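You operate a simulated robot arm through the tools that you are given. There is no shell and no other tool. Be economical: measure what you need, move in short steps, check, and stop when the job is done.

The job below is to be done with a simulated robot arm. You get a single attempt, and the scene is never put back.

JOB
Unload ergometer four's basket, wind its cord to green and lock the catch.
Fine: both tall weights go on the weight shelf before you wind; the empty basket ends up at its stop. Set down upright: tall silver weight.

The check looks at the end state, three seconds after you hand in, the way a careful person would. Anything else that was tipped, shoved, dropped, spilled or broken makes it a failure.

ROBOT AND FRAMES
A 7-joint arm with a vacuum gripper on a trunk, on a base that drives. Base frame: it is fixed to the floor where the robot stands at the start and does not move with it; the origin is under the middle of the robot, x ahead of it, y to its left, z up. Lengths are in m, angles in rad, forces in N, time in s.
Its first joint turns from -2.601 to 2.601 rad. Places, roughly: blue catch lever [0.5, -0.4, 0.8]; silver weight basket [0.5, -0.3, 0.8]; weight shelf [0.5, 0, 0.8]; white cord gauge [0.8, -0.1, 0.9]; white ergometer four [1, -0.1, 0.6]. Payload 1.06 kg.
Tool frame: the origin (TCP) lies in the middle of the cups' lips, and z points out of the cups. The gripper has 1 cup of 0.024 m across, covering 0.024 by 0.024 m (tool x, y); the bellows give 0.008 m. With the vacuum on, a cup seals on a smooth face that it is pressed against (1 to 4 N); it does not hold porous or soft things. The pull reaches 23 N.
Orientation is that of the tool frame in the base frame, as [roll, pitch, yaw] about the fixed x, y, z axes, in that order (R = Rz(yaw) Ry(pitch) Rx(roll)). With the cups facing straight down, the tool's x points along the base's -x, its y along +y and its z along -z.

CONTROLS
- The arm moves only by the tool send_rows. Its argument "commands" is a list of rows, each a list of 3 entries, a list of its own where there are three numbers: the turn, a rotation vector about the base's x, y, z in degrees, then the shift along the base's x, y, z in m, then the vacuum: 1 switches it on, 0 off. In form: [[[rx, ry, rz], [tx, ty, tz], vac], ...]. A call has 1 to 8 rows; each row is the pose to reach, as a shift and turn from the pose commanded when the call began. Rows are played at 5 a second. More than 0.05 m and 0.15 rad between two rows, or a gripper value outside its range, and nothing of the call is played. A pose out of reach is approached as far as the arm can. The call stops where the force on the tool passes 90 N (or 10 N more than at its start, if that is more) or the arm is blocked; 0.2 s more then pass. The pull builds up within a second once a cup has sealed. Time passes only in rows, and 0.2 s behind the last, so rows that repeat a pose give it time. It gives the time, the measured TCP pose, the force on the tool (base axes) and the pull of the vacuum at its end, in the units of the frame above (readings bear some noise), with the torque about the TCP (base axes, N m) and any sound that the robot's microphone picked up.
- Cameras (640 x 400 px; columns grow to the right, rows downward): "scene" is now at [0.0181, 0.1262, 1.5786]; the picture's right is [-0.57, -0.82, 0.00], its down [-0.63, 0.44, -0.64] and it looks along [0.52, -0.37, -0.77] (base axes); focal length 257 px, centre (320, 200). "wrist" rides on the gripper at [0.078, 0.019, -0.096] in the tool frame; the picture's right is [-0.24, 0.97, 0.00], its down [-0.71, -0.17, -0.69] and it looks along [-0.67, -0.16, 0.73] (tool axes); focal length 243 px, centre (320, 200). There is no depth. A picture from a camera that has moved, and an enlarged one, comes with that camera's place and axes in the base frame and with its lens.
- capture(camera): a new picture of that camera. No time passes.
- lift_body(by): slides the trunk up (or, below 0, down) by that many m; the arm and the scene camera ride with it, the base frame stays. It gives what a move gives, with no picture.
- base_move(legs): drives the robot by 1 to 6 legs, each [ahead, turn to the left] in m and rad, along the robot's own axes; the way and the turn of a leg run together, so that a leg with both is an arc; at most 1.5 m and 3.142 rad a leg. The arm and the cameras ride along, it lands a little off, and it stops where it bumps. It gives what a move gives.
- aim_head(pan, tilt): turns the head with the scene camera to pan (to the left, within 2.705 rad either way) and tilt (down, from -0.506 to 1.204), counted from straight ahead of the robot. It gives what a move gives.
- close_up(camera, box): a new picture of the part [left, top, right, bottom] of that camera's present view, enlarged. No time passes.
- close_job(): hands the job in; it is judged then, once.

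Work in short steps. Places have to be worked out from the pictures, the camera data and where the tool is seen: move nearer, look again, correct. Check each grasp and each placing, and mend what went wrong. You have 120 turns and 90 pictures in all, those below and enlarged ones among them. Switch the vacuum off and draw the arm clear of the work before you hand the job in, unless the task says otherwise; then end with one line.

The tools are called after ">>>" as a command line: name --argument value ..., lists and objects as JSON in quotes. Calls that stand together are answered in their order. send_rows: Moves the arm, as the interface text tells. Its arguments: {"type":"object","properties":{"commands":{"type":"array"}},"required":["commands"]} The other tools are called the same way: lift_body (by) slides the trunk up or down; base_move (legs) drives the base; aim_head (pan, tilt) turns the head that bears the scene camera; capture (camera) takes a picture; close_up (camera, box) takes an enlarged picture of a part of a camera's view; close_job () hands the job in.

At the start:

```text
clock: 0.0
eef_pos: [0.6592, 0.0206, 1.1276]
tool_rot: [-3.142, -0.001, -3.141]
wrist_force: [0.7, -0.5, -0.1]
wrist_torque: [-0.03, 0.02, 0.01]
pull: 0.0
trunk travel left (down, up): [-0.65, 0.06]
robot x, y, heading: [0.0009, -0.0028, -0.001]
head pan, tilt: [-0.611, 0.88]
```

scene: 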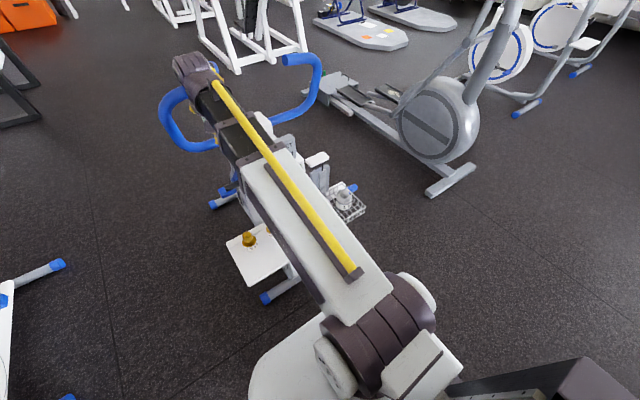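
wrist: 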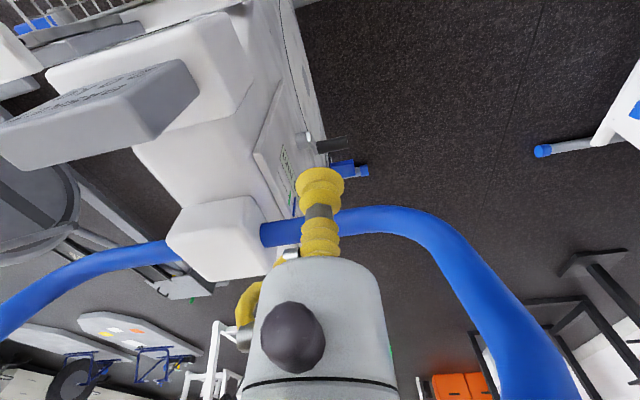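

The arm hides much of the ergometer, so I take enlarged views of the basket and shelf areas to identify the parts.

>>> close_up --camera "scene" --box '[200, 110, 400, 310]'

>>> close_up --camera "wrist" --box '[0, 0, 400, 250]'

```text
2.00 times, centred on (300, 210) of scene
camera zoom: at [0.0181, 0.1262, 1.5786], right [-0.57, -0.82, 0.0], down [-0.63, 0.44, -0.64], along [0.52, -0.37, -0.77], focal length 515 px, centre (360, 180)
```

zoom: 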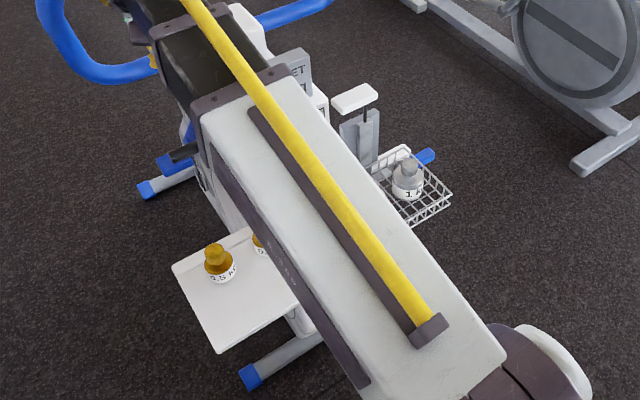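

```text
1.60 times, centred on (200, 125) of wrist
camera zoom: at [0.5812, 0.0394, 1.2234], right [0.24, 0.97, 0.0], down [0.71, -0.17, 0.69], along [0.67, -0.16, -0.73], focal length 388 px, centre (512, 320)
```

zoom: 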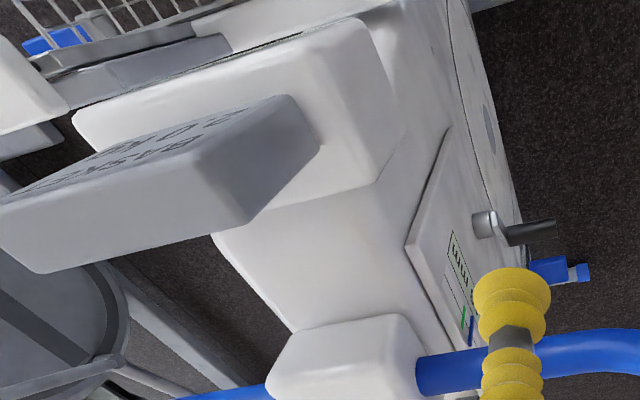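

The arm blocks the view of basket and panel. I raise the tool a little and swing it to the left, away from the handlebar, to free the view.

>>> send_rows --commands '[[[0, 0, 0], [0, 0, 0.045], 0], [[0, 0, 0], [-0.02, 0, 0.085], 0], [[0, 0, 4.2], [-0.022, 0.04, 0.1], 0], [[0, 0, 8.4], [-0.027, 0.083, 0.1], 0], [[0, 0, 12.6], [-0.036, 0.13, 0.1], 0], [[0, 0, 16.8], [-0.048, 0.175, 0.1], 0], [[0, 0, 21], [-0.064, 0.22, 0.1], 0], [[0, 0, 25.2], [-0.083, 0.262, 0.1], 0]]'

>>> send_rows --commands '[[[0, 0, 4.2], [-0.022, 0.04, 0], 0], [[0, 0, 8.4], [-0.048, 0.078, 0], 0], [[0, 0, 12.6], [-0.076, 0.112, 0], 0], [[0, 0, 16.8], [-0.106, 0.145, 0], 0], [[0, 0, 21], [-0.138, 0.176, 0], 0], [[0, 0, 25.2], [-0.173, 0.204, 0], 0], [[0, 0, 29.4], [-0.21, 0.229, 0], 0]]'

>>> capture --camera "scene"

```text
clock: 1.8
eef_pos: [0.5755, 0.2817, 1.2282]
tool_rot: [3.141, 0.0, -2.702]
wrist_force: [15.3, -9.1, -26.6]
wrist_torque: [1.93, -0.38, 1.3]
pull: 0.1
trunk travel left (down, up): [-0.65, 0.06]
robot x, y, heading: [-0.0007, 0.0014, -0.003]
head pan, tilt: [-0.611, 0.88]
```

```text
clock: 3.4
eef_pos: [0.3645, 0.5125, 1.2246]
tool_rot: [3.142, -0.002, -2.188]
wrist_force: [0.0, 0.1, -0.8]
wrist_torque: [-0.02, -0.01, 0.01]
pull: 0.1
trunk travel left (down, up): [-0.65, 0.06]
robot x, y, heading: [-0.0009, -0.0015, 0.001]
head pan, tilt: [-0.611, 0.88]
```

```text
85 pictures are left
camera scene: at [0.0179, 0.1265, 1.5786], right [-0.57, -0.82, 0.0], down [-0.63, 0.44, -0.64], along [0.52, -0.37, -0.77], focal length 257 px, centre (320, 200)
```

scene: 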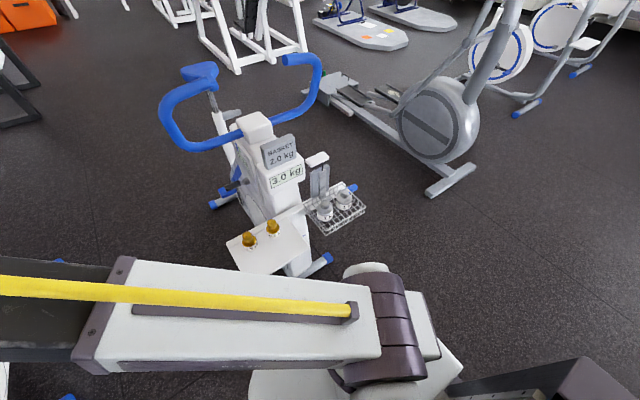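

Now the ergometer is in clear view. I zoom in on it.

>>> close_up --camera "scene" --box '[220, 130, 380, 280]'

>>> close_up --camera "scene" --box '[290, 140, 380, 240]'

>>> close_up --camera "scene" --box '[220, 130, 320, 200]'

```text
2.67 times, centred on (300, 205) of scene
camera zoom: at [0.0179, 0.1265, 1.5786], right [-0.57, -0.82, 0.0], down [-0.63, 0.44, -0.64], along [0.52, -0.37, -0.77], focal length 686 px, centre (373, 187)
```

zoom: 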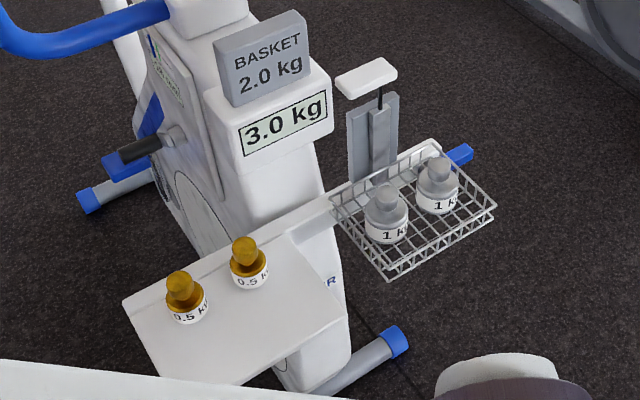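

```text
4.00 times, centred on (335, 190) of scene
camera zoom: at [0.0179, 0.1265, 1.5786], right [-0.57, -0.82, 0.0], down [-0.63, 0.44, -0.64], along [0.52, -0.37, -0.77], focal length 1030 px, centre (260, 240)
```

zoom: 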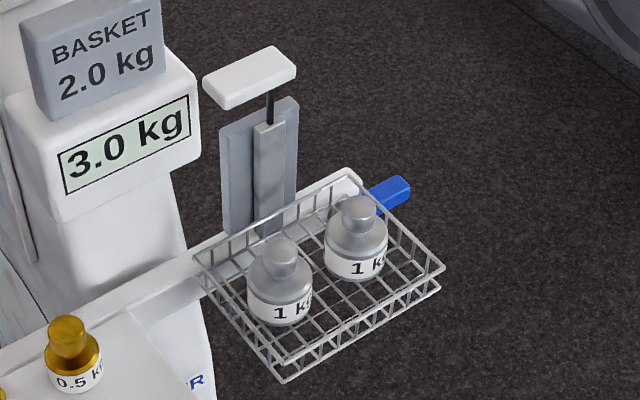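

```text
5.71 times, centred on (270, 165) of scene
camera zoom: at [0.0179, 0.1265, 1.5786], right [-0.57, -0.82, 0.0], down [-0.63, 0.44, -0.64], along [0.52, -0.37, -0.77], focal length 1471 px, centre (606, 400)
```

zoom: 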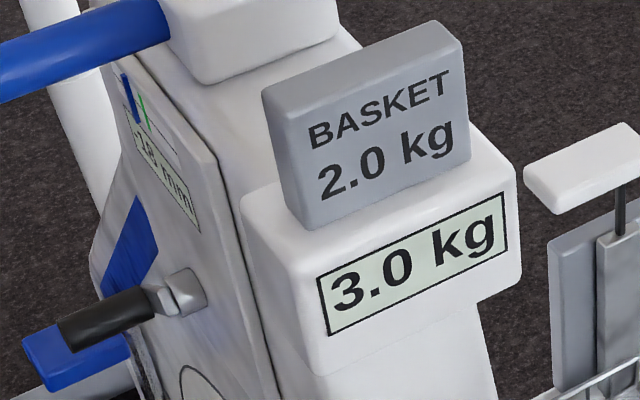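

Silver 1 kg weights sit in the basket near (0.49,-0.23) and (0.49,-0.32). The free shelf area lies close to the robot, so I'll have to back off a little. First I look behind and beside the robot.

>>> aim_head --pan -2.2 --tilt 0.8

>>> capture --camera "scene"

>>> aim_head --pan 2.5 --tilt 0.8

>>> capture --camera "scene"

```text
clock: 5.1
eef_pos: [0.3651, 0.5132, 1.2271]
tool_rot: [-3.14, 0.0, -2.188]
wrist_force: [-0.5, 0.8, -0.5]
wrist_torque: [-0.03, 0.03, 0.01]
pull: 0.0
trunk travel left (down, up): [-0.65, 0.06]
robot x, y, heading: [-0.0039, 0.0005, 0.003]
head pan, tilt: [-2.201, 0.799]
```

```text
81 pictures are left
camera scene: at [-0.0922, 0.1051, 1.5849], right [-0.81, 0.59, 0.0], down [0.42, 0.58, -0.7], along [-0.41, -0.56, -0.72], focal length 257 px, centre (320, 200)
```

scene: 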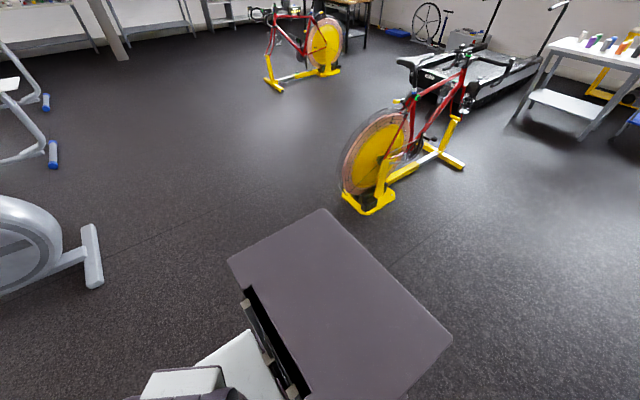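

```text
clock: 8.8
eef_pos: [0.365, 0.5122, 1.2276]
tool_rot: [3.141, 0.0, -2.188]
wrist_force: [0.9, 0.4, 0.2]
wrist_torque: [0.01, -0.01, 0.03]
pull: 0.1
trunk travel left (down, up): [-0.65, 0.06]
robot x, y, heading: [0.0033, -0.0025, -0.005]
head pan, tilt: [2.499, 0.799]
```

```text
80 pictures are left
camera scene: at [-0.1093, 0.2187, 1.5849], right [0.6, 0.8, 0.0], down [0.57, -0.43, -0.7], along [-0.56, 0.42, -0.72], focal length 257 px, centre (320, 200)
```

scene: 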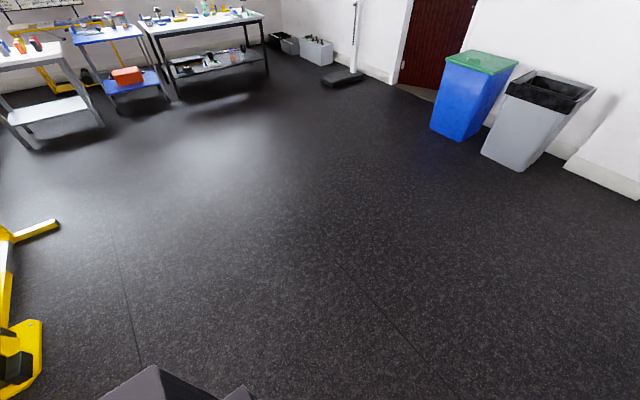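

Behind is clear for about a metre. I back up 0.18 m and aim the head at the ergometer.

>>> base_move --legs '[[-0.18, 0]]'

>>> aim_head --pan -0.4 --tilt 0.75

>>> capture --camera "scene"

>>> close_up --camera "scene" --box '[250, 120, 410, 220]'

```text
clock: 10.3
eef_pos: [0.1833, 0.5118, 1.2259]
tool_rot: [-3.141, -0.001, -2.188]
wrist_force: [0.7, -0.2, 1.3]
wrist_torque: [0.01, 0.0, -0.02]
pull: 0.0
trunk travel left (down, up): [-0.65, 0.06]
robot x, y, heading: [-0.1824, 0.0023, -0.002]
head pan, tilt: [2.499, 0.799]
```

```text
clock: 12.8
eef_pos: [0.1832, 0.512, 1.227]
tool_rot: [3.141, 0.0, -2.189]
wrist_force: [-0.2, -0.2, 0.3]
wrist_torque: [-0.03, 0.0, 0.02]
pull: 0.0
trunk travel left (down, up): [-0.65, 0.06]
robot x, y, heading: [-0.1808, -0.0041, 0.001]
head pan, tilt: [-0.4, 0.75]
```

```text
79 pictures are left
camera scene: at [-0.1501, 0.1381, 1.5889], right [-0.39, -0.92, 0.0], down [-0.63, 0.26, -0.73], along [0.67, -0.28, -0.68], focal length 257 px, centre (320, 200)
```

scene: 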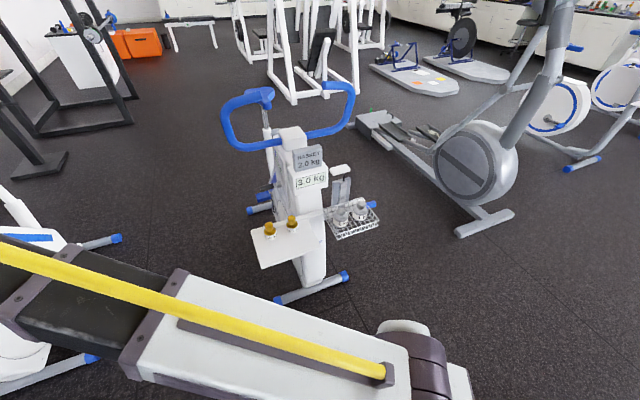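

```text
4.00 times, centred on (330, 170) of scene
camera zoom: at [-0.1501, 0.1381, 1.5889], right [-0.39, -0.92, 0.0], down [-0.63, 0.26, -0.73], along [0.67, -0.28, -0.68], focal length 1030 px, centre (280, 320)
```

zoom: 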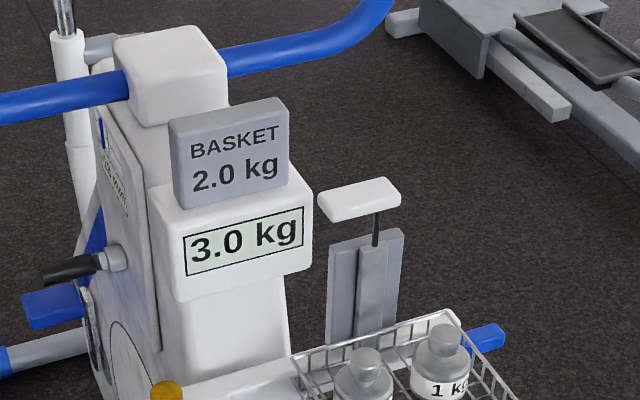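

Both views agree: first silver knob near (0.495,-0.228,~0.85). I swing the arm at safe height round to the basket so that the wrist camera can view it.

>>> send_rows --commands '[[[0, 0, -4.5], [0.037, -0.033, 0], 0], [[0, 0, -9], [0.073, -0.065, 0], 0], [[0, 0, -13.5], [0.107, -0.101, 0], 0], [[0, 0, -18], [0.138, -0.139, 0], 0], [[0, 0, -22.5], [0.165, -0.18, 0], 0], [[0, 0, -27], [0.19, -0.222, 0], 0], [[0, 0, -31.5], [0.211, -0.267, 0], 0], [[0, 0, -36], [0.228, -0.313, 0], 0]]'

>>> send_rows --commands '[[[0, 0, -4.5], [0.014, -0.047, 0], 0], [[0, 0, -9], [0.024, -0.095, 0], 0], [[0, 0, -13.5], [0.0305, -0.1434, 0], 0], [[0, 0, -18], [0.033, -0.1925, 0], 0], [[0, 0, -18.6], [0.0315, -0.2415, 0], 0], [[0, 0, -18.6], [0.026, -0.29, 0], 0], [[0, 0, -18.6], [0.017, -0.3385, 0], 0], [[0, 0, -18.6], [0.004, -0.386, 0], 0]]'

>>> capture --camera "wrist"

>>> capture --camera "scene"

```text
clock: 14.6
eef_pos: [0.4145, 0.1977, 1.2287]
tool_rot: [-3.142, 0.01, -2.824]
wrist_force: [17.7, 45.3, -59.9]
wrist_torque: [-4.26, -3.34, -3.85]
pull: 0.0
trunk travel left (down, up): [-0.65, 0.06]
robot x, y, heading: [-0.1804, 0.0034, 0.002]
head pan, tilt: [-0.4, 0.75]
```

```text
clock: 15.6
eef_pos: [0.4476, 0.0263, 1.2278]
tool_rot: [-3.141, 0.013, -3.111]
wrist_force: [10.2, -0.6, -16.2]
wrist_torque: [0.01, -0.4, 0.08]
pull: 0.0
trunk travel left (down, up): [-0.65, 0.06]
robot x, y, heading: [-0.1799, 0.0003, 0.002]
head pan, tilt: [-0.4, 0.75]
stopped in row 4: the force on the tool passed its limit at 90 N (the readings are from after the stop); the commanded pose is now the measured one
```

```text
77 pictures are left
camera wrist: at [0.3671, 0.0421, 1.3219], right [0.2, 0.98, 0.0], down [0.7, -0.15, 0.7], along [0.68, -0.14, -0.72], focal length 243 px, centre (320, 200)
```

wrist: 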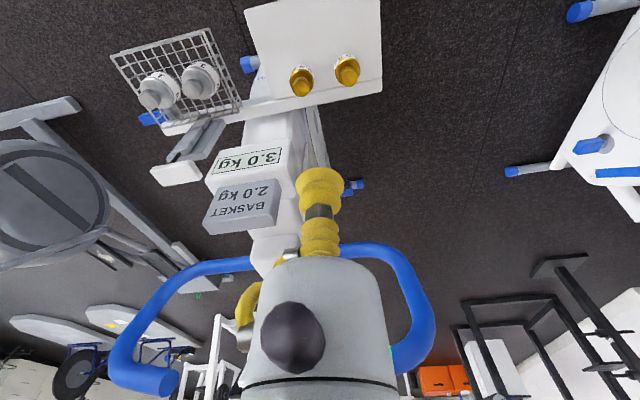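

```text
76 pictures are left
camera scene: at [-0.1501, 0.1388, 1.5888], right [-0.39, -0.92, 0.0], down [-0.63, 0.26, -0.73], along [0.67, -0.28, -0.68], focal length 257 px, centre (320, 200)
```

scene: 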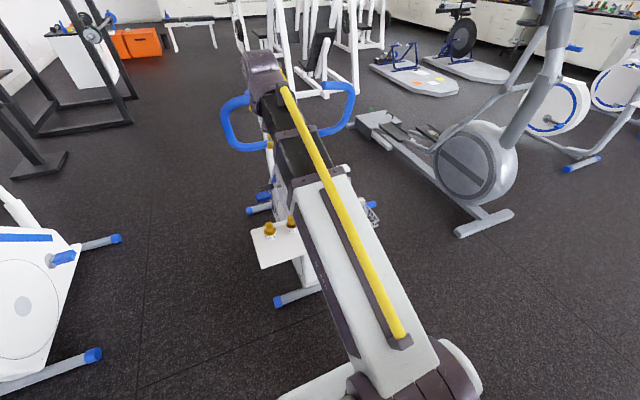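

Nothing seems to be near the tool, yet forces were read; perhaps it's the speed of the swing. I hold still to see whether the force vanishes.

>>> send_rows --commands '[[[0, 0, 0], [0, 0, 0], 0], [[0, 0, 0], [0, 0, 0], 0]]'

>>> send_rows --commands '[[[0, 0, 0], [0, -0.02, 0], 0], [[0, 0, 0], [0, -0.04, 0], 0], [[0, 0, 0], [0, -0.06, 0], 0], [[0, 0, 0], [0, -0.08, 0], 0]]'

```text
clock: 16.2
eef_pos: [0.4468, 0.0256, 1.2267]
tool_rot: [3.14, 0.013, -3.112]
wrist_force: [13.4, -0.1, -27.5]
wrist_torque: [-0.06, -0.92, -0.04]
pull: 0.1
trunk travel left (down, up): [-0.65, 0.06]
robot x, y, heading: [-0.1823, 0.0006, 0.001]
head pan, tilt: [-0.4, 0.75]
```

```text
clock: 17.2
eef_pos: [0.4492, -0.0554, 1.2275]
tool_rot: [-3.141, 0.02, -3.119]
wrist_force: [36.3, 32.2, -54.3]
wrist_torque: [-5.32, -0.34, -3.72]
pull: 0.1
trunk travel left (down, up): [-0.65, 0.06]
robot x, y, heading: [-0.1779, 0.0021, 0.001]
head pan, tilt: [-0.4, 0.75]
```

The force is static and its line of action passes behind and above the cup, likely the gripper touching the arm's own forearm because it is folded so high. I lower the tool and move it slightly outward.

>>> send_rows --commands '[[[0, 0, 0], [0.01, 0, -0.02], 0], [[0, 0, 0], [0.02, -0.02, -0.05], 0], [[0, 0, 0], [0.03, -0.05, -0.08], 0], [[0, 0, 0], [0.03, -0.09, -0.1], 0], [[0, 0, 0], [0.03, -0.13, -0.11], 0]]'

>>> capture --camera "wrist"

```text
clock: 18.4
eef_pos: [0.4775, -0.1848, 1.1164]
tool_rot: [3.141, 0.01, -3.11]
wrist_force: [0.3, 0.0, -0.1]
wrist_torque: [-0.03, 0.02, -0.05]
pull: 0.0
trunk travel left (down, up): [-0.65, 0.06]
robot x, y, heading: [-0.1861, 0.0001, 0.001]
head pan, tilt: [-0.4, 0.75]
```

```text
75 pictures are left
camera wrist: at [0.3983, -0.17, 1.212], right [0.2, 0.98, 0.0], down [0.71, -0.15, 0.69], along [0.68, -0.14, -0.72], focal length 243 px, centre (320, 200)
```

wrist: 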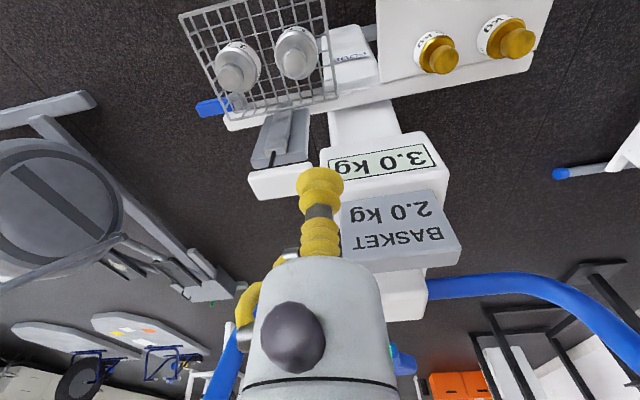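

Force is gone. Triangulated: knob A about (0.477,-0.218,0.875), knob B about (0.472,-0.296,0.875). I go down above knob A and look.

>>> send_rows --commands '[[[0, 0, 0], [0, -0.01, -0.04], 0], [[0, 0, 0], [0, -0.02, -0.08], 0], [[0, 0, 0], [0, -0.03, -0.12], 0], [[0, 0, 0], [0, -0.034, -0.16], 0]]'

>>> capture --camera "wrist"

>>> close_up --camera "scene" --box '[280, 140, 400, 260]'

```text
clock: 19.4
eef_pos: [0.4779, -0.22, 0.9566]
tool_rot: [-3.142, 0.013, -3.11]
wrist_force: [-0.4, 0.5, -1.1]
wrist_torque: [-0.04, -0.01, -0.02]
pull: 0.0
trunk travel left (down, up): [-0.65, 0.06]
robot x, y, heading: [-0.1817, 0.0021, 0.003]
head pan, tilt: [-0.4, 0.75]
```

```text
74 pictures are left
camera wrist: at [0.3976, -0.2031, 1.0519], right [0.21, 0.98, 0.0], down [0.7, -0.15, 0.69], along [0.68, -0.14, -0.72], focal length 243 px, centre (320, 200)
```

wrist: 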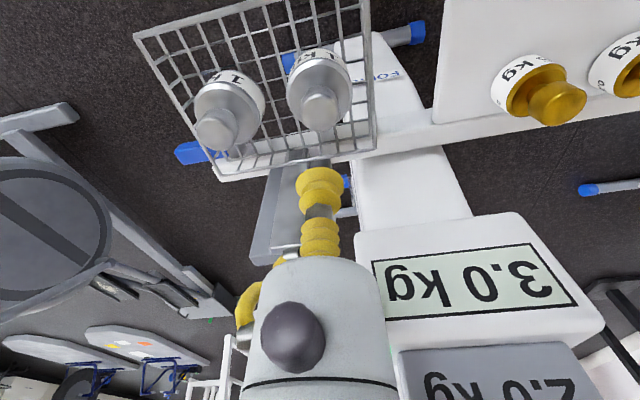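

```text
3.33 times, centred on (340, 200) of scene
camera zoom: at [-0.15, 0.1378, 1.589], right [-0.39, -0.92, 0.0], down [-0.63, 0.27, -0.73], along [0.67, -0.28, -0.68], focal length 858 px, centre (253, 200)
```

zoom: 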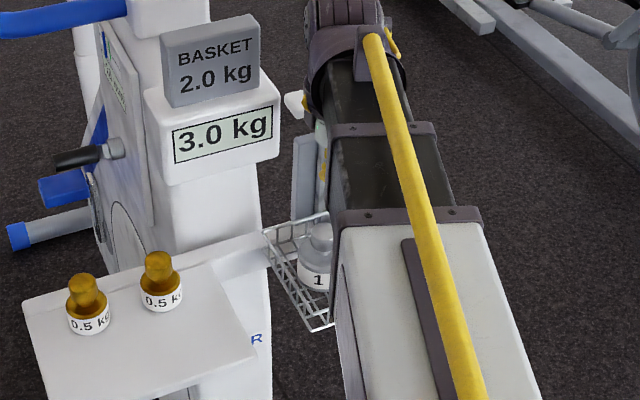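

The cup seems nearly above knob A. I go down a further 5 cm and look again to refine.

>>> send_rows --commands '[[[0, 0, 0], [-0.003, 0.003, -0.025], 0], [[0, 0, 0], [-0.003, 0.003, -0.05], 0]]'

>>> capture --camera "wrist"

```text
clock: 20.0
eef_pos: [0.4725, -0.2158, 0.9067]
tool_rot: [3.141, 0.011, -3.11]
wrist_force: [0.7, -0.2, -0.3]
wrist_torque: [0.03, 0.01, -0.05]
pull: 0.1
trunk travel left (down, up): [-0.65, 0.06]
robot x, y, heading: [-0.1818, -0.0015, 0.002]
head pan, tilt: [-0.4, 0.75]
```

```text
72 pictures are left
camera wrist: at [0.3939, -0.1996, 1.0022], right [0.21, 0.98, 0.0], down [0.7, -0.15, 0.69], along [0.68, -0.14, -0.72], focal length 243 px, centre (320, 200)
```

wrist: 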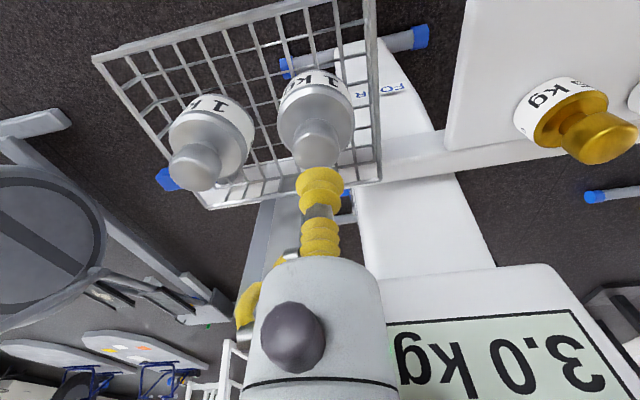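

I enlarge the region around the cup tip and knob to determine the top face.

>>> close_up --camera "wrist" --box '[260, 60, 390, 220]'

```text
2.50 times, centred on (325, 140) of wrist
camera zoom: at [0.3939, -0.1996, 1.0022], right [0.21, 0.98, 0.0], down [0.7, -0.15, 0.69], along [0.68, -0.14, -0.72], focal length 606 px, centre (308, 350)
```

zoom: 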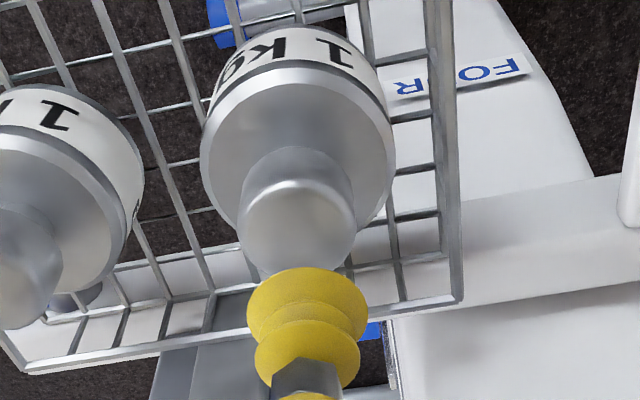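

Knob face is about 31 mm wide with centre near (0.4765,-0.219), top z ≈0.87. I correct sideways, and descend with vacuum on in small steps.

>>> send_rows --commands '[[[0, 0, 0], [0.004, -0.003, -0.01], 1], [[0, 0, 0], [0.004, -0.003, -0.02], 1], [[0, 0, 0], [0.004, -0.003, -0.024], 1], [[0, 0, 0], [0.004, -0.003, -0.024], 1]]'

>>> close_up --camera "wrist" --box '[260, 60, 390, 220]'

```text
clock: 21.0
eef_pos: [0.4774, -0.2187, 0.8826]
tool_rot: [3.141, 0.011, -3.11]
wrist_force: [0.5, 0.6, 0.5]
wrist_torque: [-0.01, 0.01, 0.01]
pull: 0.0
trunk travel left (down, up): [-0.65, 0.06]
robot x, y, heading: [-0.1829, 0.0006, 0.004]
head pan, tilt: [-0.4, 0.75]
```

```text
2.50 times, centred on (325, 140) of wrist
camera zoom: at [0.3977, -0.2026, 0.9783], right [0.2, 0.98, 0.0], down [0.7, -0.15, 0.69], along [0.68, -0.14, -0.72], focal length 606 px, centre (308, 350)
```

zoom: 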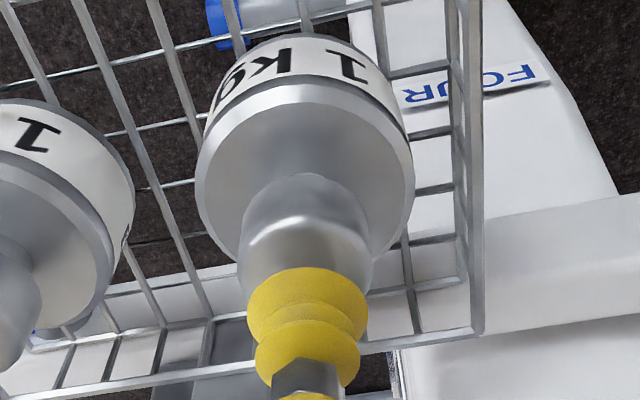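

Well centred in y, still above the face. I continue down in 3 mm steps.

>>> send_rows --commands '[[[0, 0, 0], [0, 0, -0.003], 1], [[0, 0, 0], [0, 0, -0.006], 1], [[0, 0, 0], [0, 0, -0.008], 1], [[0, 0, 0], [0, 0, -0.008], 1]]'

```text
clock: 22.0
eef_pos: [0.4779, -0.2174, 0.8741]
tool_rot: [3.14, 0.013, -3.11]
wrist_force: [-0.6, -0.7, -0.2]
wrist_torque: [0.03, -0.03, 0.02]
pull: 0.0
trunk travel left (down, up): [-0.65, 0.06]
robot x, y, heading: [-0.1844, -0.0011, 0.005]
head pan, tilt: [-0.4, 0.75]
```

No contact yet; I continue.

>>> send_rows --commands '[[[0, 0, 0], [0, 0, -0.003], 1], [[0, 0, 0], [0, 0, -0.005], 1], [[0, 0, 0], [0, 0, -0.005], 1]]'

>>> close_up --camera "wrist" --box '[260, 60, 390, 220]'

```text
clock: 22.8
eef_pos: [0.4781, -0.2197, 0.8692]
tool_rot: [-3.14, 0.012, -3.109]
wrist_force: [1.0, -0.4, 0.2]
wrist_torque: [0.01, 0.1, -0.05]
pull: 22.9
trunk travel left (down, up): [-0.65, 0.06]
robot x, y, heading: [-0.1804, -0.0025, 0.0]
head pan, tilt: [-0.4, 0.75]
```

```text
2.50 times, centred on (325, 140) of wrist
camera zoom: at [0.3978, -0.2027, 0.9651], right [0.2, 0.98, 0.0], down [0.71, -0.15, 0.69], along [0.68, -0.14, -0.72], focal length 606 px, centre (308, 350)
```

zoom: 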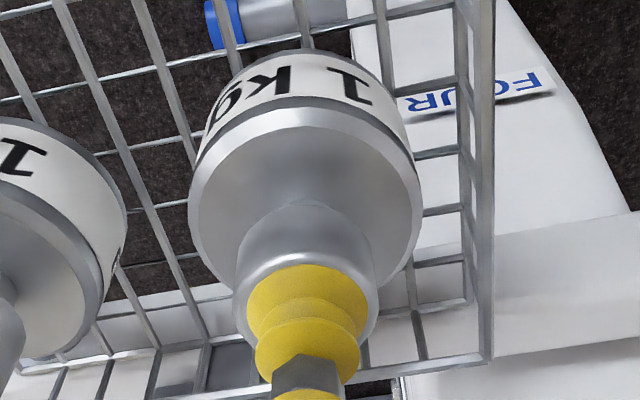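

Sealed with 22.9 N at z=0.869. I lift the weight straight up slowly and check.

>>> send_rows --commands '[[[0, 0, 0], [0, 0, 0.005], 1], [[0, 0, 0], [0, 0, 0.012], 1], [[0, 0, 0], [0, 0, 0.025], 1], [[0, 0, 0], [0, 0, 0.045], 1], [[0, 0, 0], [0, 0, 0.07], 1], [[0, 0, 0], [0, 0, 0.1], 1], [[0, 0, 0], [0, 0, 0.13], 1], [[0, 0, 0], [0, 0, 0.13], 1]]'

>>> capture --camera "wrist"

>>> close_up --camera "scene" --box '[220, 140, 400, 290]'

```text
clock: 24.6
eef_pos: [0.4768, -0.2183, 0.9983]
tool_rot: [3.142, 0.011, -3.111]
wrist_force: [-0.2, 0.4, -9.5]
wrist_torque: [-0.01, 0.01, 0.03]
pull: 22.5
trunk travel left (down, up): [-0.65, 0.06]
robot x, y, heading: [-0.1808, 0.0011, -0.003]
head pan, tilt: [-0.4, 0.75]
```

```text
68 pictures are left
camera wrist: at [0.3979, -0.2023, 1.0944], right [0.21, 0.98, 0.0], down [0.71, -0.15, 0.69], along [0.68, -0.14, -0.72], focal length 243 px, centre (320, 200)
```

wrist: 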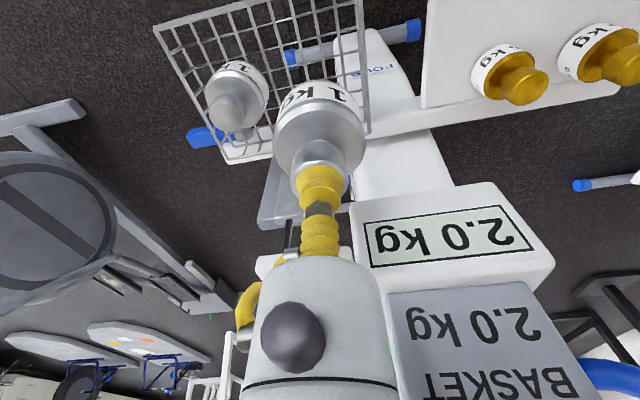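

```text
2.67 times, centred on (310, 215) of scene
camera zoom: at [-0.1494, 0.1376, 1.5889], right [-0.39, -0.92, 0.0], down [-0.63, 0.27, -0.73], along [0.67, -0.28, -0.68], focal length 686 px, centre (347, 160)
```

zoom: 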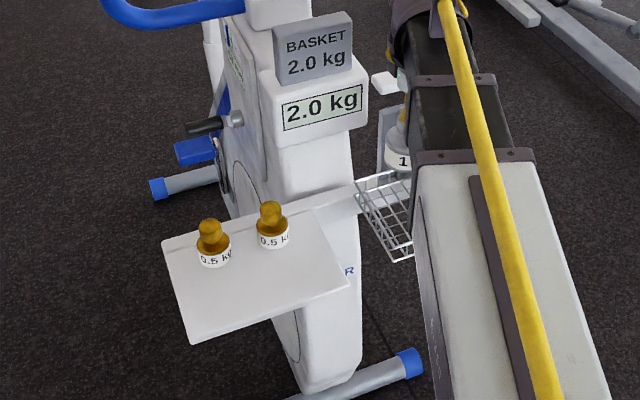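

The weight is held (9.5 N) and the basket stayed. I carry it over the gold weights' near side to the shelf spot at about (0.447,0.025).

>>> send_rows --commands '[[[0, 0, 0], [-0.01, 0.025, 0], 1], [[0, 0, 0], [-0.02, 0.06, 0], 1], [[0, 0, 0], [-0.03, 0.1, 0], 1], [[0, 0, 0], [-0.03, 0.14, 0], 1], [[0, 0, 0], [-0.03, 0.18, 0], 1], [[0, 0, 0], [-0.03, 0.22, 0], 1], [[0, 0, 0], [-0.03, 0.244, 0], 1], [[0, 0, 0], [-0.03, 0.244, 0], 1]]'

>>> capture --camera "wrist"

>>> close_up --camera "scene" --box '[220, 140, 400, 290]'

```text
clock: 26.4
eef_pos: [0.448, 0.0247, 0.9988]
tool_rot: [3.14, 0.01, -3.11]
wrist_force: [-1.0, 0.6, -10.8]
wrist_torque: [0.02, 0.02, -0.01]
pull: 23.0
trunk travel left (down, up): [-0.65, 0.06]
robot x, y, heading: [-0.1799, 0.0016, 0.001]
head pan, tilt: [-0.4, 0.75]
```

```text
66 pictures are left
camera wrist: at [0.3682, 0.0409, 1.095], right [0.21, 0.98, 0.0], down [0.71, -0.15, 0.69], along [0.68, -0.14, -0.72], focal length 243 px, centre (320, 200)
```

wrist: 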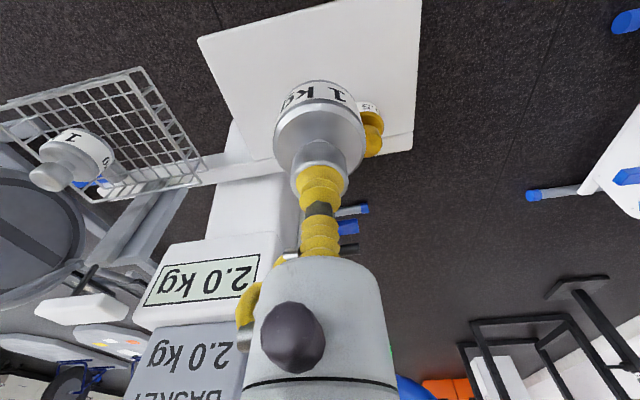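

```text
2.67 times, centred on (310, 215) of scene
camera zoom: at [-0.1493, 0.138, 1.5889], right [-0.39, -0.92, 0.0], down [-0.63, 0.27, -0.73], along [0.67, -0.28, -0.68], focal length 686 px, centre (347, 160)
```

zoom: 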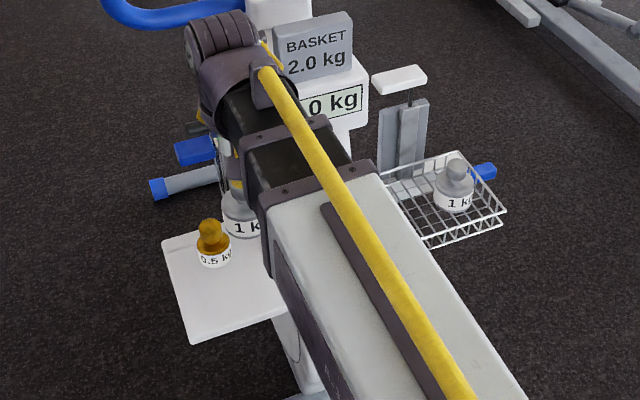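

Position over the shelf is good (shelf about x 0.40–0.59, y −0.10–0.137). I lower by 9 cm, then finely.

>>> send_rows --commands '[[[0, 0, 0], [0, 0, -0.02], 1], [[0, 0, 0], [0, 0, -0.05], 1], [[0, 0, 0], [0, 0, -0.075], 1], [[0, 0, 0], [0, 0, -0.09], 1], [[0, 0, 0], [0, 0, -0.09], 1]]'

>>> capture --camera "wrist"

```text
clock: 27.6
eef_pos: [0.4477, 0.0245, 0.9095]
tool_rot: [-3.141, 0.012, -3.111]
wrist_force: [-0.1, -0.5, -9.7]
wrist_torque: [0.01, -0.03, -0.01]
pull: 22.8
trunk travel left (down, up): [-0.65, 0.06]
robot x, y, heading: [-0.1817, -0.0012, 0.0]
head pan, tilt: [-0.4, 0.75]
```

```text
64 pictures are left
camera wrist: at [0.3685, 0.0411, 1.0046], right [0.2, 0.98, 0.0], down [0.71, -0.15, 0.69], along [0.68, -0.14, -0.72], focal length 243 px, centre (320, 200)
```

wrist: 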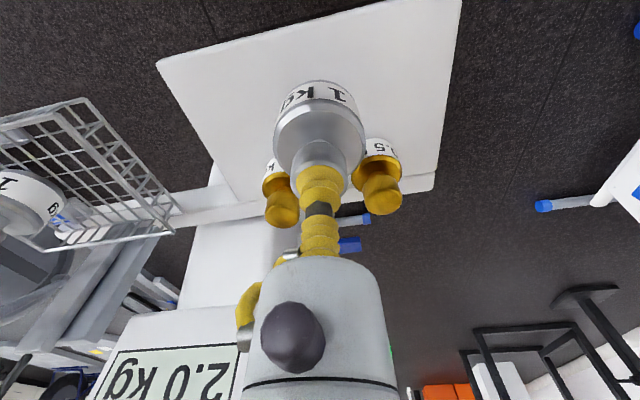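

Clear of the gold weights. I keep lowering in short calls, watching the force fall.

>>> send_rows --commands '[[[0, 0, 0], [0, 0, -0.006], 1], [[0, 0, 0], [0, 0, -0.012], 1], [[0, 0, 0], [0, 0, -0.012], 1]]'

>>> send_rows --commands '[[[0, 0, 0], [0, 0, -0.004], 1], [[0, 0, 0], [0, 0, -0.006], 1], [[0, 0, 0], [0, 0, -0.006], 1]]'

>>> close_up --camera "wrist" --box '[220, 40, 440, 220]'

```text
clock: 28.4
eef_pos: [0.4475, 0.0245, 0.8974]
tool_rot: [-3.141, 0.01, -3.108]
wrist_force: [0.0, -0.2, -10.3]
wrist_torque: [0.01, 0.02, -0.03]
pull: 22.6
trunk travel left (down, up): [-0.65, 0.06]
robot x, y, heading: [-0.1814, -0.0024, 0.0]
head pan, tilt: [-0.4, 0.75]
```

```text
clock: 29.2
eef_pos: [0.4478, 0.0254, 0.8917]
tool_rot: [-3.14, 0.011, -3.109]
wrist_force: [0.2, 0.3, -9.8]
wrist_torque: [0.02, 0.06, -0.02]
pull: 23.1
trunk travel left (down, up): [-0.65, 0.06]
robot x, y, heading: [-0.1805, -0.0021, -0.0]
head pan, tilt: [-0.4, 0.75]
```

```text
2.22 times, centred on (330, 130) of wrist
camera zoom: at [0.3681, 0.0415, 0.9868], right [0.2, 0.98, 0.0], down [0.71, -0.15, 0.69], along [0.68, -0.14, -0.72], focal length 539 px, centre (298, 356)
```

zoom: 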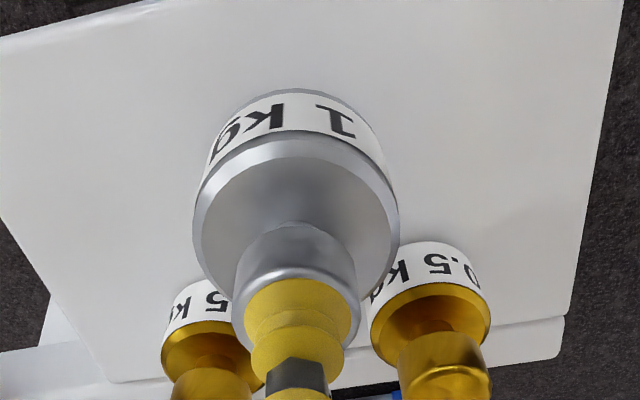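

Still hanging freely. Continue lowering.

>>> send_rows --commands '[[[0, 0, 0], [0, 0, -0.004], 1], [[0, 0, 0], [0, 0, -0.007], 1], [[0, 0, 0], [0, 0, -0.007], 1]]'

>>> send_rows --commands '[[[0, 0, 0], [0, 0, -0.003], 1], [[0, 0, 0], [0, 0, -0.005], 1], [[0, 0, 0], [0, 0, -0.005], 1]]'

```text
clock: 30.0
eef_pos: [0.4477, 0.0243, 0.8829]
tool_rot: [-3.14, 0.01, -3.109]
wrist_force: [-0.4, -0.6, -10.3]
wrist_torque: [-0.02, 0.02, -0.02]
pull: 22.8
trunk travel left (down, up): [-0.65, 0.06]
robot x, y, heading: [-0.1772, -0.0023, -0.0]
head pan, tilt: [-0.4, 0.75]
```

```text
clock: 30.8
eef_pos: [0.4481, 0.0248, 0.8793]
tool_rot: [-3.141, 0.011, -3.11]
wrist_force: [-0.1, 0.6, -9.3]
wrist_torque: [0.0, 0.03, 0.0]
pull: 22.3
trunk travel left (down, up): [-0.65, 0.06]
robot x, y, heading: [-0.1808, 0.0021, -0.006]
head pan, tilt: [-0.4, 0.75]
```

>>> send_rows --commands '[[[0, 0, 0], [0, 0, -0.003], 1], [[0, 0, 0], [0, 0, -0.005], 1], [[0, 0, 0], [0, 0, -0.005], 1]]'

>>> close_up --camera "wrist" --box '[220, 40, 440, 220]'

```text
clock: 31.6
eef_pos: [0.4483, 0.0254, 0.8744]
tool_rot: [-3.141, 0.009, -3.112]
wrist_force: [0.4, -0.3, -9.0]
wrist_torque: [0.01, 0.05, 0.02]
pull: 22.9
trunk travel left (down, up): [-0.65, 0.06]
robot x, y, heading: [-0.1817, 0.001, -0.001]
head pan, tilt: [-0.4, 0.75]
```

```text
2.22 times, centred on (330, 130) of wrist
camera zoom: at [0.3686, 0.0413, 0.97], right [0.2, 0.98, 0.0], down [0.71, -0.15, 0.69], along [0.68, -0.14, -0.72], focal length 539 px, centre (298, 356)
```

zoom: 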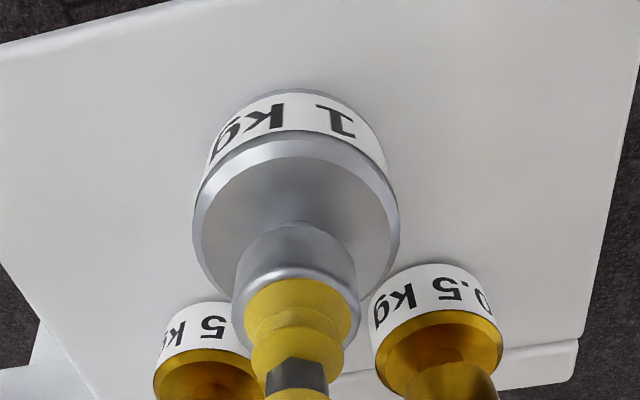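

Not in contact yet; keep going down.

>>> send_rows --commands '[[[0, 0, 0], [0, 0, -0.003], 1], [[0, 0, 0], [0, 0, -0.006], 1], [[0, 0, 0], [0, 0, -0.006], 1]]'

>>> send_rows --commands '[[[0, 0, 0], [0, 0, -0.003], 1], [[0, 0, 0], [0, 0, -0.005], 1], [[0, 0, 0], [0, 0, -0.005], 1]]'

```text
clock: 32.4
eef_pos: [0.4482, 0.0257, 0.8687]
tool_rot: [3.141, 0.013, -3.11]
wrist_force: [8.5, 0.9, 17.4]
wrist_torque: [-0.02, 0.05, 0.0]
pull: 22.7
trunk travel left (down, up): [-0.65, 0.06]
robot x, y, heading: [-0.1837, -0.0014, 0.002]
head pan, tilt: [-0.4, 0.75]
```

```text
clock: 33.2
eef_pos: [0.4471, 0.0251, 0.8641]
tool_rot: [3.141, 0.014, -3.11]
wrist_force: [7.8, 1.5, 16.3]
wrist_torque: [0.01, 0.06, -0.04]
pull: 22.5
trunk travel left (down, up): [-0.65, 0.06]
robot x, y, heading: [-0.1799, -0.0026, -0.001]
head pan, tilt: [-0.4, 0.75]
```

Contact happened at z≈0.87 and I pushed 5 mm too far; I back up 6 mm at once and look.

>>> send_rows --commands '[[[0, 0, 0], [0, 0, 0.003], 1], [[0, 0, 0], [0, 0, 0.006], 1], [[0, 0, 0], [0, 0, 0.006], 1]]'

>>> close_up --camera "wrist" --box '[120, 0, 500, 240]'

>>> close_up --camera "scene" --box '[220, 140, 400, 290]'

```text
clock: 34.0
eef_pos: [0.4478, 0.0246, 0.8694]
tool_rot: [3.141, 0.011, -3.109]
wrist_force: [0.0, 0.5, -9.8]
wrist_torque: [0.0, 0.04, 0.01]
pull: 23.5
trunk travel left (down, up): [-0.65, 0.06]
robot x, y, heading: [-0.1841, -0.0031, 0.007]
head pan, tilt: [-0.4, 0.75]
```

```text
1.67 times, centred on (310, 120) of wrist
camera zoom: at [0.3677, 0.041, 0.9648], right [0.2, 0.98, 0.0], down [0.71, -0.15, 0.69], along [0.68, -0.14, -0.72], focal length 404 px, centre (337, 333)
```

zoom: 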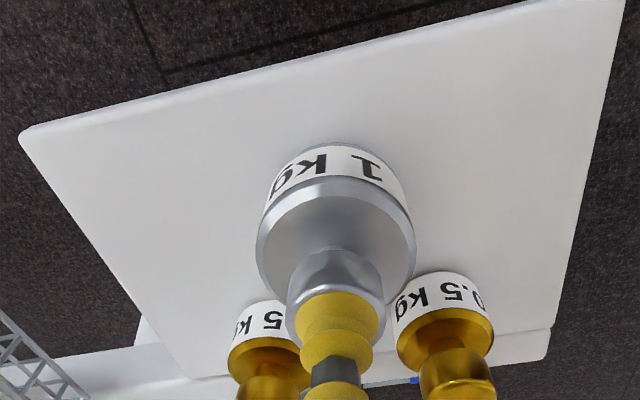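

```text
2.67 times, centred on (310, 215) of scene
camera zoom: at [-0.1494, 0.1379, 1.5888], right [-0.39, -0.92, 0.0], down [-0.63, 0.27, -0.73], along [0.67, -0.28, -0.68], focal length 686 px, centre (347, 160)
```

zoom: 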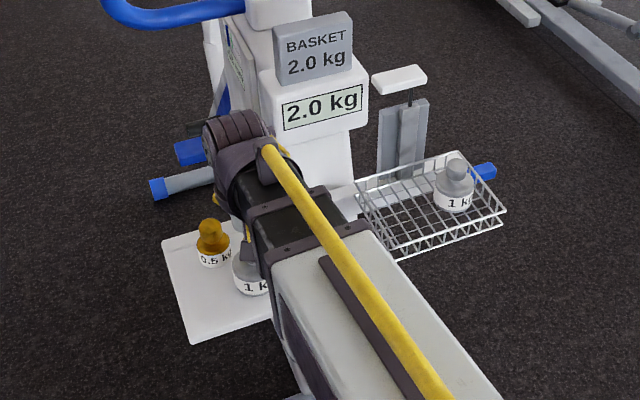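

The weight hung free again at 0.8694, so the shelf contact is just below. I lower by 1 mm twice and check.

>>> send_rows --commands '[[[0, 0, 0], [0, 0, -0.001], 1], [[0, 0, 0], [0, 0, -0.001], 1]]'

>>> send_rows --commands '[[[0, 0, 0], [0, 0, -0.001], 1], [[0, 0, 0], [0, 0, -0.001], 1]]'

```text
clock: 34.6
eef_pos: [0.4465, 0.0258, 0.8675]
tool_rot: [-3.141, 0.01, -3.109]
wrist_force: [-0.4, 0.5, -10.2]
wrist_torque: [0.01, 0.06, -0.01]
pull: 23.0
trunk travel left (down, up): [-0.65, 0.06]
robot x, y, heading: [-0.1793, 0.0014, 0.001]
head pan, tilt: [-0.4, 0.75]
```

```text
clock: 35.2
eef_pos: [0.4478, 0.0246, 0.8679]
tool_rot: [-3.141, 0.011, -3.111]
wrist_force: [0.2, -0.7, -7.5]
wrist_torque: [0.02, 0.03, 0.03]
pull: 22.9
trunk travel left (down, up): [-0.65, 0.06]
robot x, y, heading: [-0.1822, -0.0016, -0.0]
head pan, tilt: [-0.4, 0.75]
```

Contact begins (−7.5 N). One more millimetre.

>>> send_rows --commands '[[[0, 0, 0], [0, 0, -0.001], 1], [[0, 0, 0], [0, 0, -0.001], 1]]'

```text
clock: 35.8
eef_pos: [0.4478, 0.0241, 0.8676]
tool_rot: [3.141, 0.013, -3.111]
wrist_force: [5.0, 0.8, 8.7]
wrist_torque: [0.01, 0.11, -0.01]
pull: 22.6
trunk travel left (down, up): [-0.65, 0.06]
robot x, y, heading: [-0.1806, 0.0038, -0.006]
head pan, tilt: [-0.4, 0.75]
```

It is on the shelf. I switch the vacuum off, wait, then raise gently.

>>> send_rows --commands '[[[0, 0, 0], [0, 0, 0.001], 0], [[0, 0, 0], [0, 0, 0.001], 0], [[0, 0, 0], [0, 0, 0.001], 0], [[0, 0, 0], [0, 0, 0.001], 0], [[0, 0, 0], [0, 0, 0.004], 0], [[0, 0, 0], [0, 0, 0.01], 0], [[0, 0, 0], [0, 0, 0.03], 0], [[0, 0, 0], [0, 0, 0.06], 0]]'

>>> capture --camera "wrist"

```text
clock: 37.6
eef_pos: [0.4472, 0.024, 0.9256]
tool_rot: [-3.141, 0.012, -3.109]
wrist_force: [-0.4, -0.2, -0.1]
wrist_torque: [-0.02, -0.02, 0.0]
pull: 0.1
trunk travel left (down, up): [-0.65, 0.06]
robot x, y, heading: [-0.1823, 0.0004, 0.001]
head pan, tilt: [-0.4, 0.75]
```

```text
59 pictures are left
camera wrist: at [0.3673, 0.0409, 1.0219], right [0.2, 0.98, 0.0], down [0.7, -0.15, 0.69], along [0.68, -0.14, -0.72], focal length 243 px, centre (320, 200)
```

wrist: 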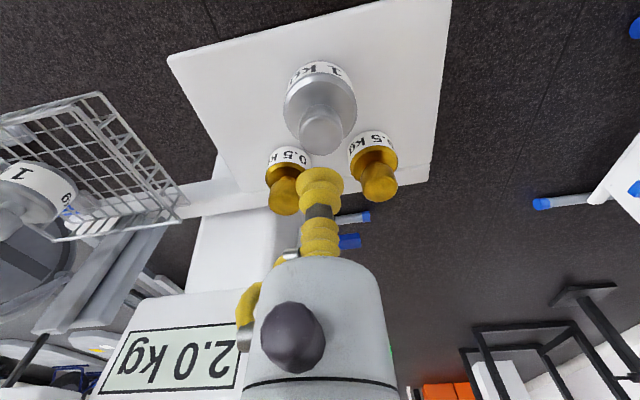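

Weight A stands upright. I move over to knob B, estimated at (0.476,-0.305).

>>> send_rows --commands '[[[0, 0, 0], [0, -0.02, 0.025], 0], [[0, 0, 0], [0.004, -0.065, 0.03], 0], [[0, 0, 0], [0.008, -0.11, 0.03], 0], [[0, 0, 0], [0.013, -0.155, 0.03], 0], [[0, 0, 0], [0.018, -0.2, 0.03], 0], [[0, 0, 0], [0.023, -0.245, 0.03], 0], [[0, 0, 0], [0.028, -0.29, 0.03], 0], [[0, 0, 0], [0.028, -0.33, 0.0], 0]]'

>>> close_up --camera "wrist" --box '[220, 40, 440, 220]'

```text
clock: 39.4
eef_pos: [0.4751, -0.3086, 0.925]
tool_rot: [-3.141, 0.012, -3.111]
wrist_force: [0.1, -0.7, 0.0]
wrist_torque: [-0.04, 0.02, -0.01]
pull: 0.0
trunk travel left (down, up): [-0.65, 0.06]
robot x, y, heading: [-0.1833, -0.002, 0.0]
head pan, tilt: [-0.4, 0.75]
```

```text
2.22 times, centred on (330, 130) of wrist
camera zoom: at [0.3951, -0.291, 1.0219], right [0.2, 0.98, 0.0], down [0.71, -0.15, 0.69], along [0.68, -0.14, -0.72], focal length 539 px, centre (298, 356)
```

zoom: 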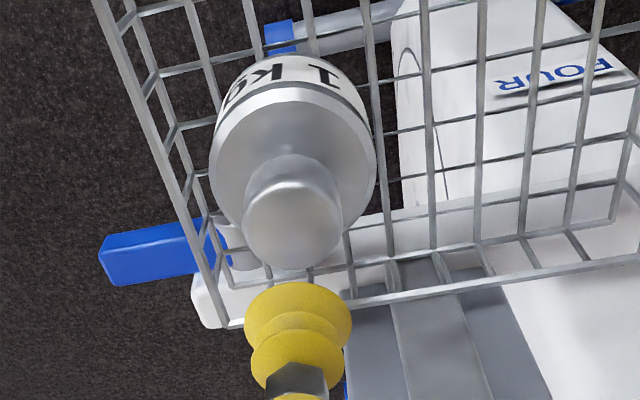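

Knob B face centre ≈(0.480,-0.310). I align and descend with vacuum on to just where A sealed (0.869).

>>> send_rows --commands '[[[0, 0, 0], [0.003, -0.003, -0.02], 1], [[0, 0, 0], [0.003, -0.003, -0.04], 1], [[0, 0, 0], [0.003, -0.003, -0.049], 1], [[0, 0, 0], [0.003, -0.003, -0.052], 1], [[0, 0, 0], [0.003, -0.003, -0.0555], 1], [[0, 0, 0], [0.003, -0.003, -0.0555], 1]]'

>>> close_up --camera "wrist" --box '[220, 40, 440, 220]'

```text
clock: 40.8
eef_pos: [0.4779, -0.3085, 0.8711]
tool_rot: [3.141, 0.012, -3.11]
wrist_force: [1.0, -2.9, 6.3]
wrist_torque: [0.01, 0.11, 0.0]
pull: 23.3
trunk travel left (down, up): [-0.65, 0.06]
robot x, y, heading: [-0.1825, 0.0005, 0.001]
head pan, tilt: [-0.4, 0.75]
```

```text
2.22 times, centred on (330, 130) of wrist
camera zoom: at [0.3987, -0.2919, 0.9673], right [0.21, 0.98, 0.0], down [0.7, -0.15, 0.69], along [0.68, -0.14, -0.72], focal length 539 px, centre (298, 356)
```

zoom: 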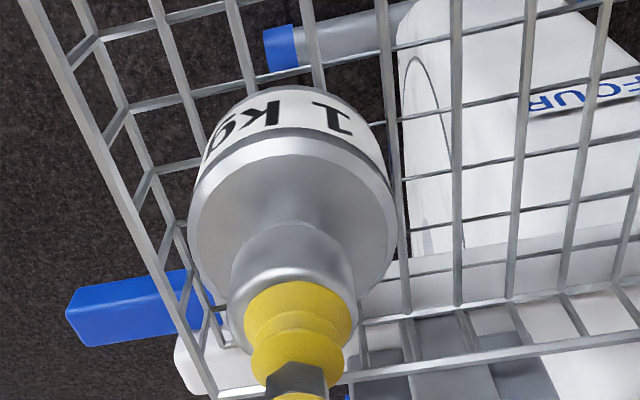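

Sealed on B. I lift it straight up 13 cm.

>>> send_rows --commands '[[[0, 0, 0], [0, 0, 0.005], 1], [[0, 0, 0], [0, 0, 0.012], 1], [[0, 0, 0], [0, 0, 0.025], 1], [[0, 0, 0], [0, 0, 0.045], 1], [[0, 0, 0], [0, 0, 0.07], 1], [[0, 0, 0], [0, 0, 0.1], 1], [[0, 0, 0], [0, 0, 0.13], 1], [[0, 0, 0], [0, 0, 0.13], 1]]'

>>> capture --camera "wrist"

```text
clock: 42.6
eef_pos: [0.4783, -0.3096, 1.0012]
tool_rot: [3.141, 0.01, -3.111]
wrist_force: [-0.6, -0.2, -10.9]
wrist_torque: [0.03, 0.03, 0.04]
pull: 23.1
trunk travel left (down, up): [-0.65, 0.06]
robot x, y, heading: [-0.1793, -0.0027, -0.003]
head pan, tilt: [-0.4, 0.75]
```

```text
56 pictures are left
camera wrist: at [0.3992, -0.2928, 1.096], right [0.21, 0.98, 0.0], down [0.71, -0.15, 0.69], along [0.68, -0.14, -0.72], focal length 243 px, centre (320, 200)
```

wrist: 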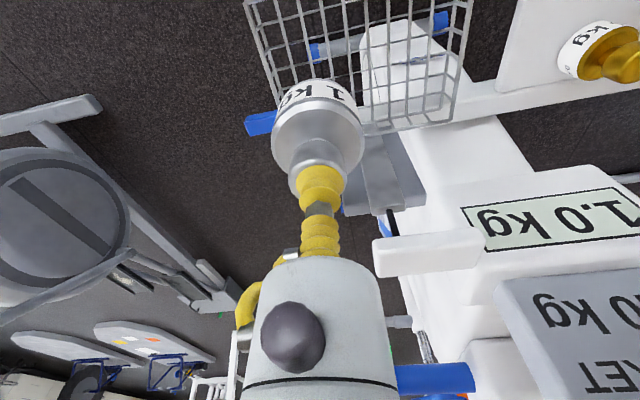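

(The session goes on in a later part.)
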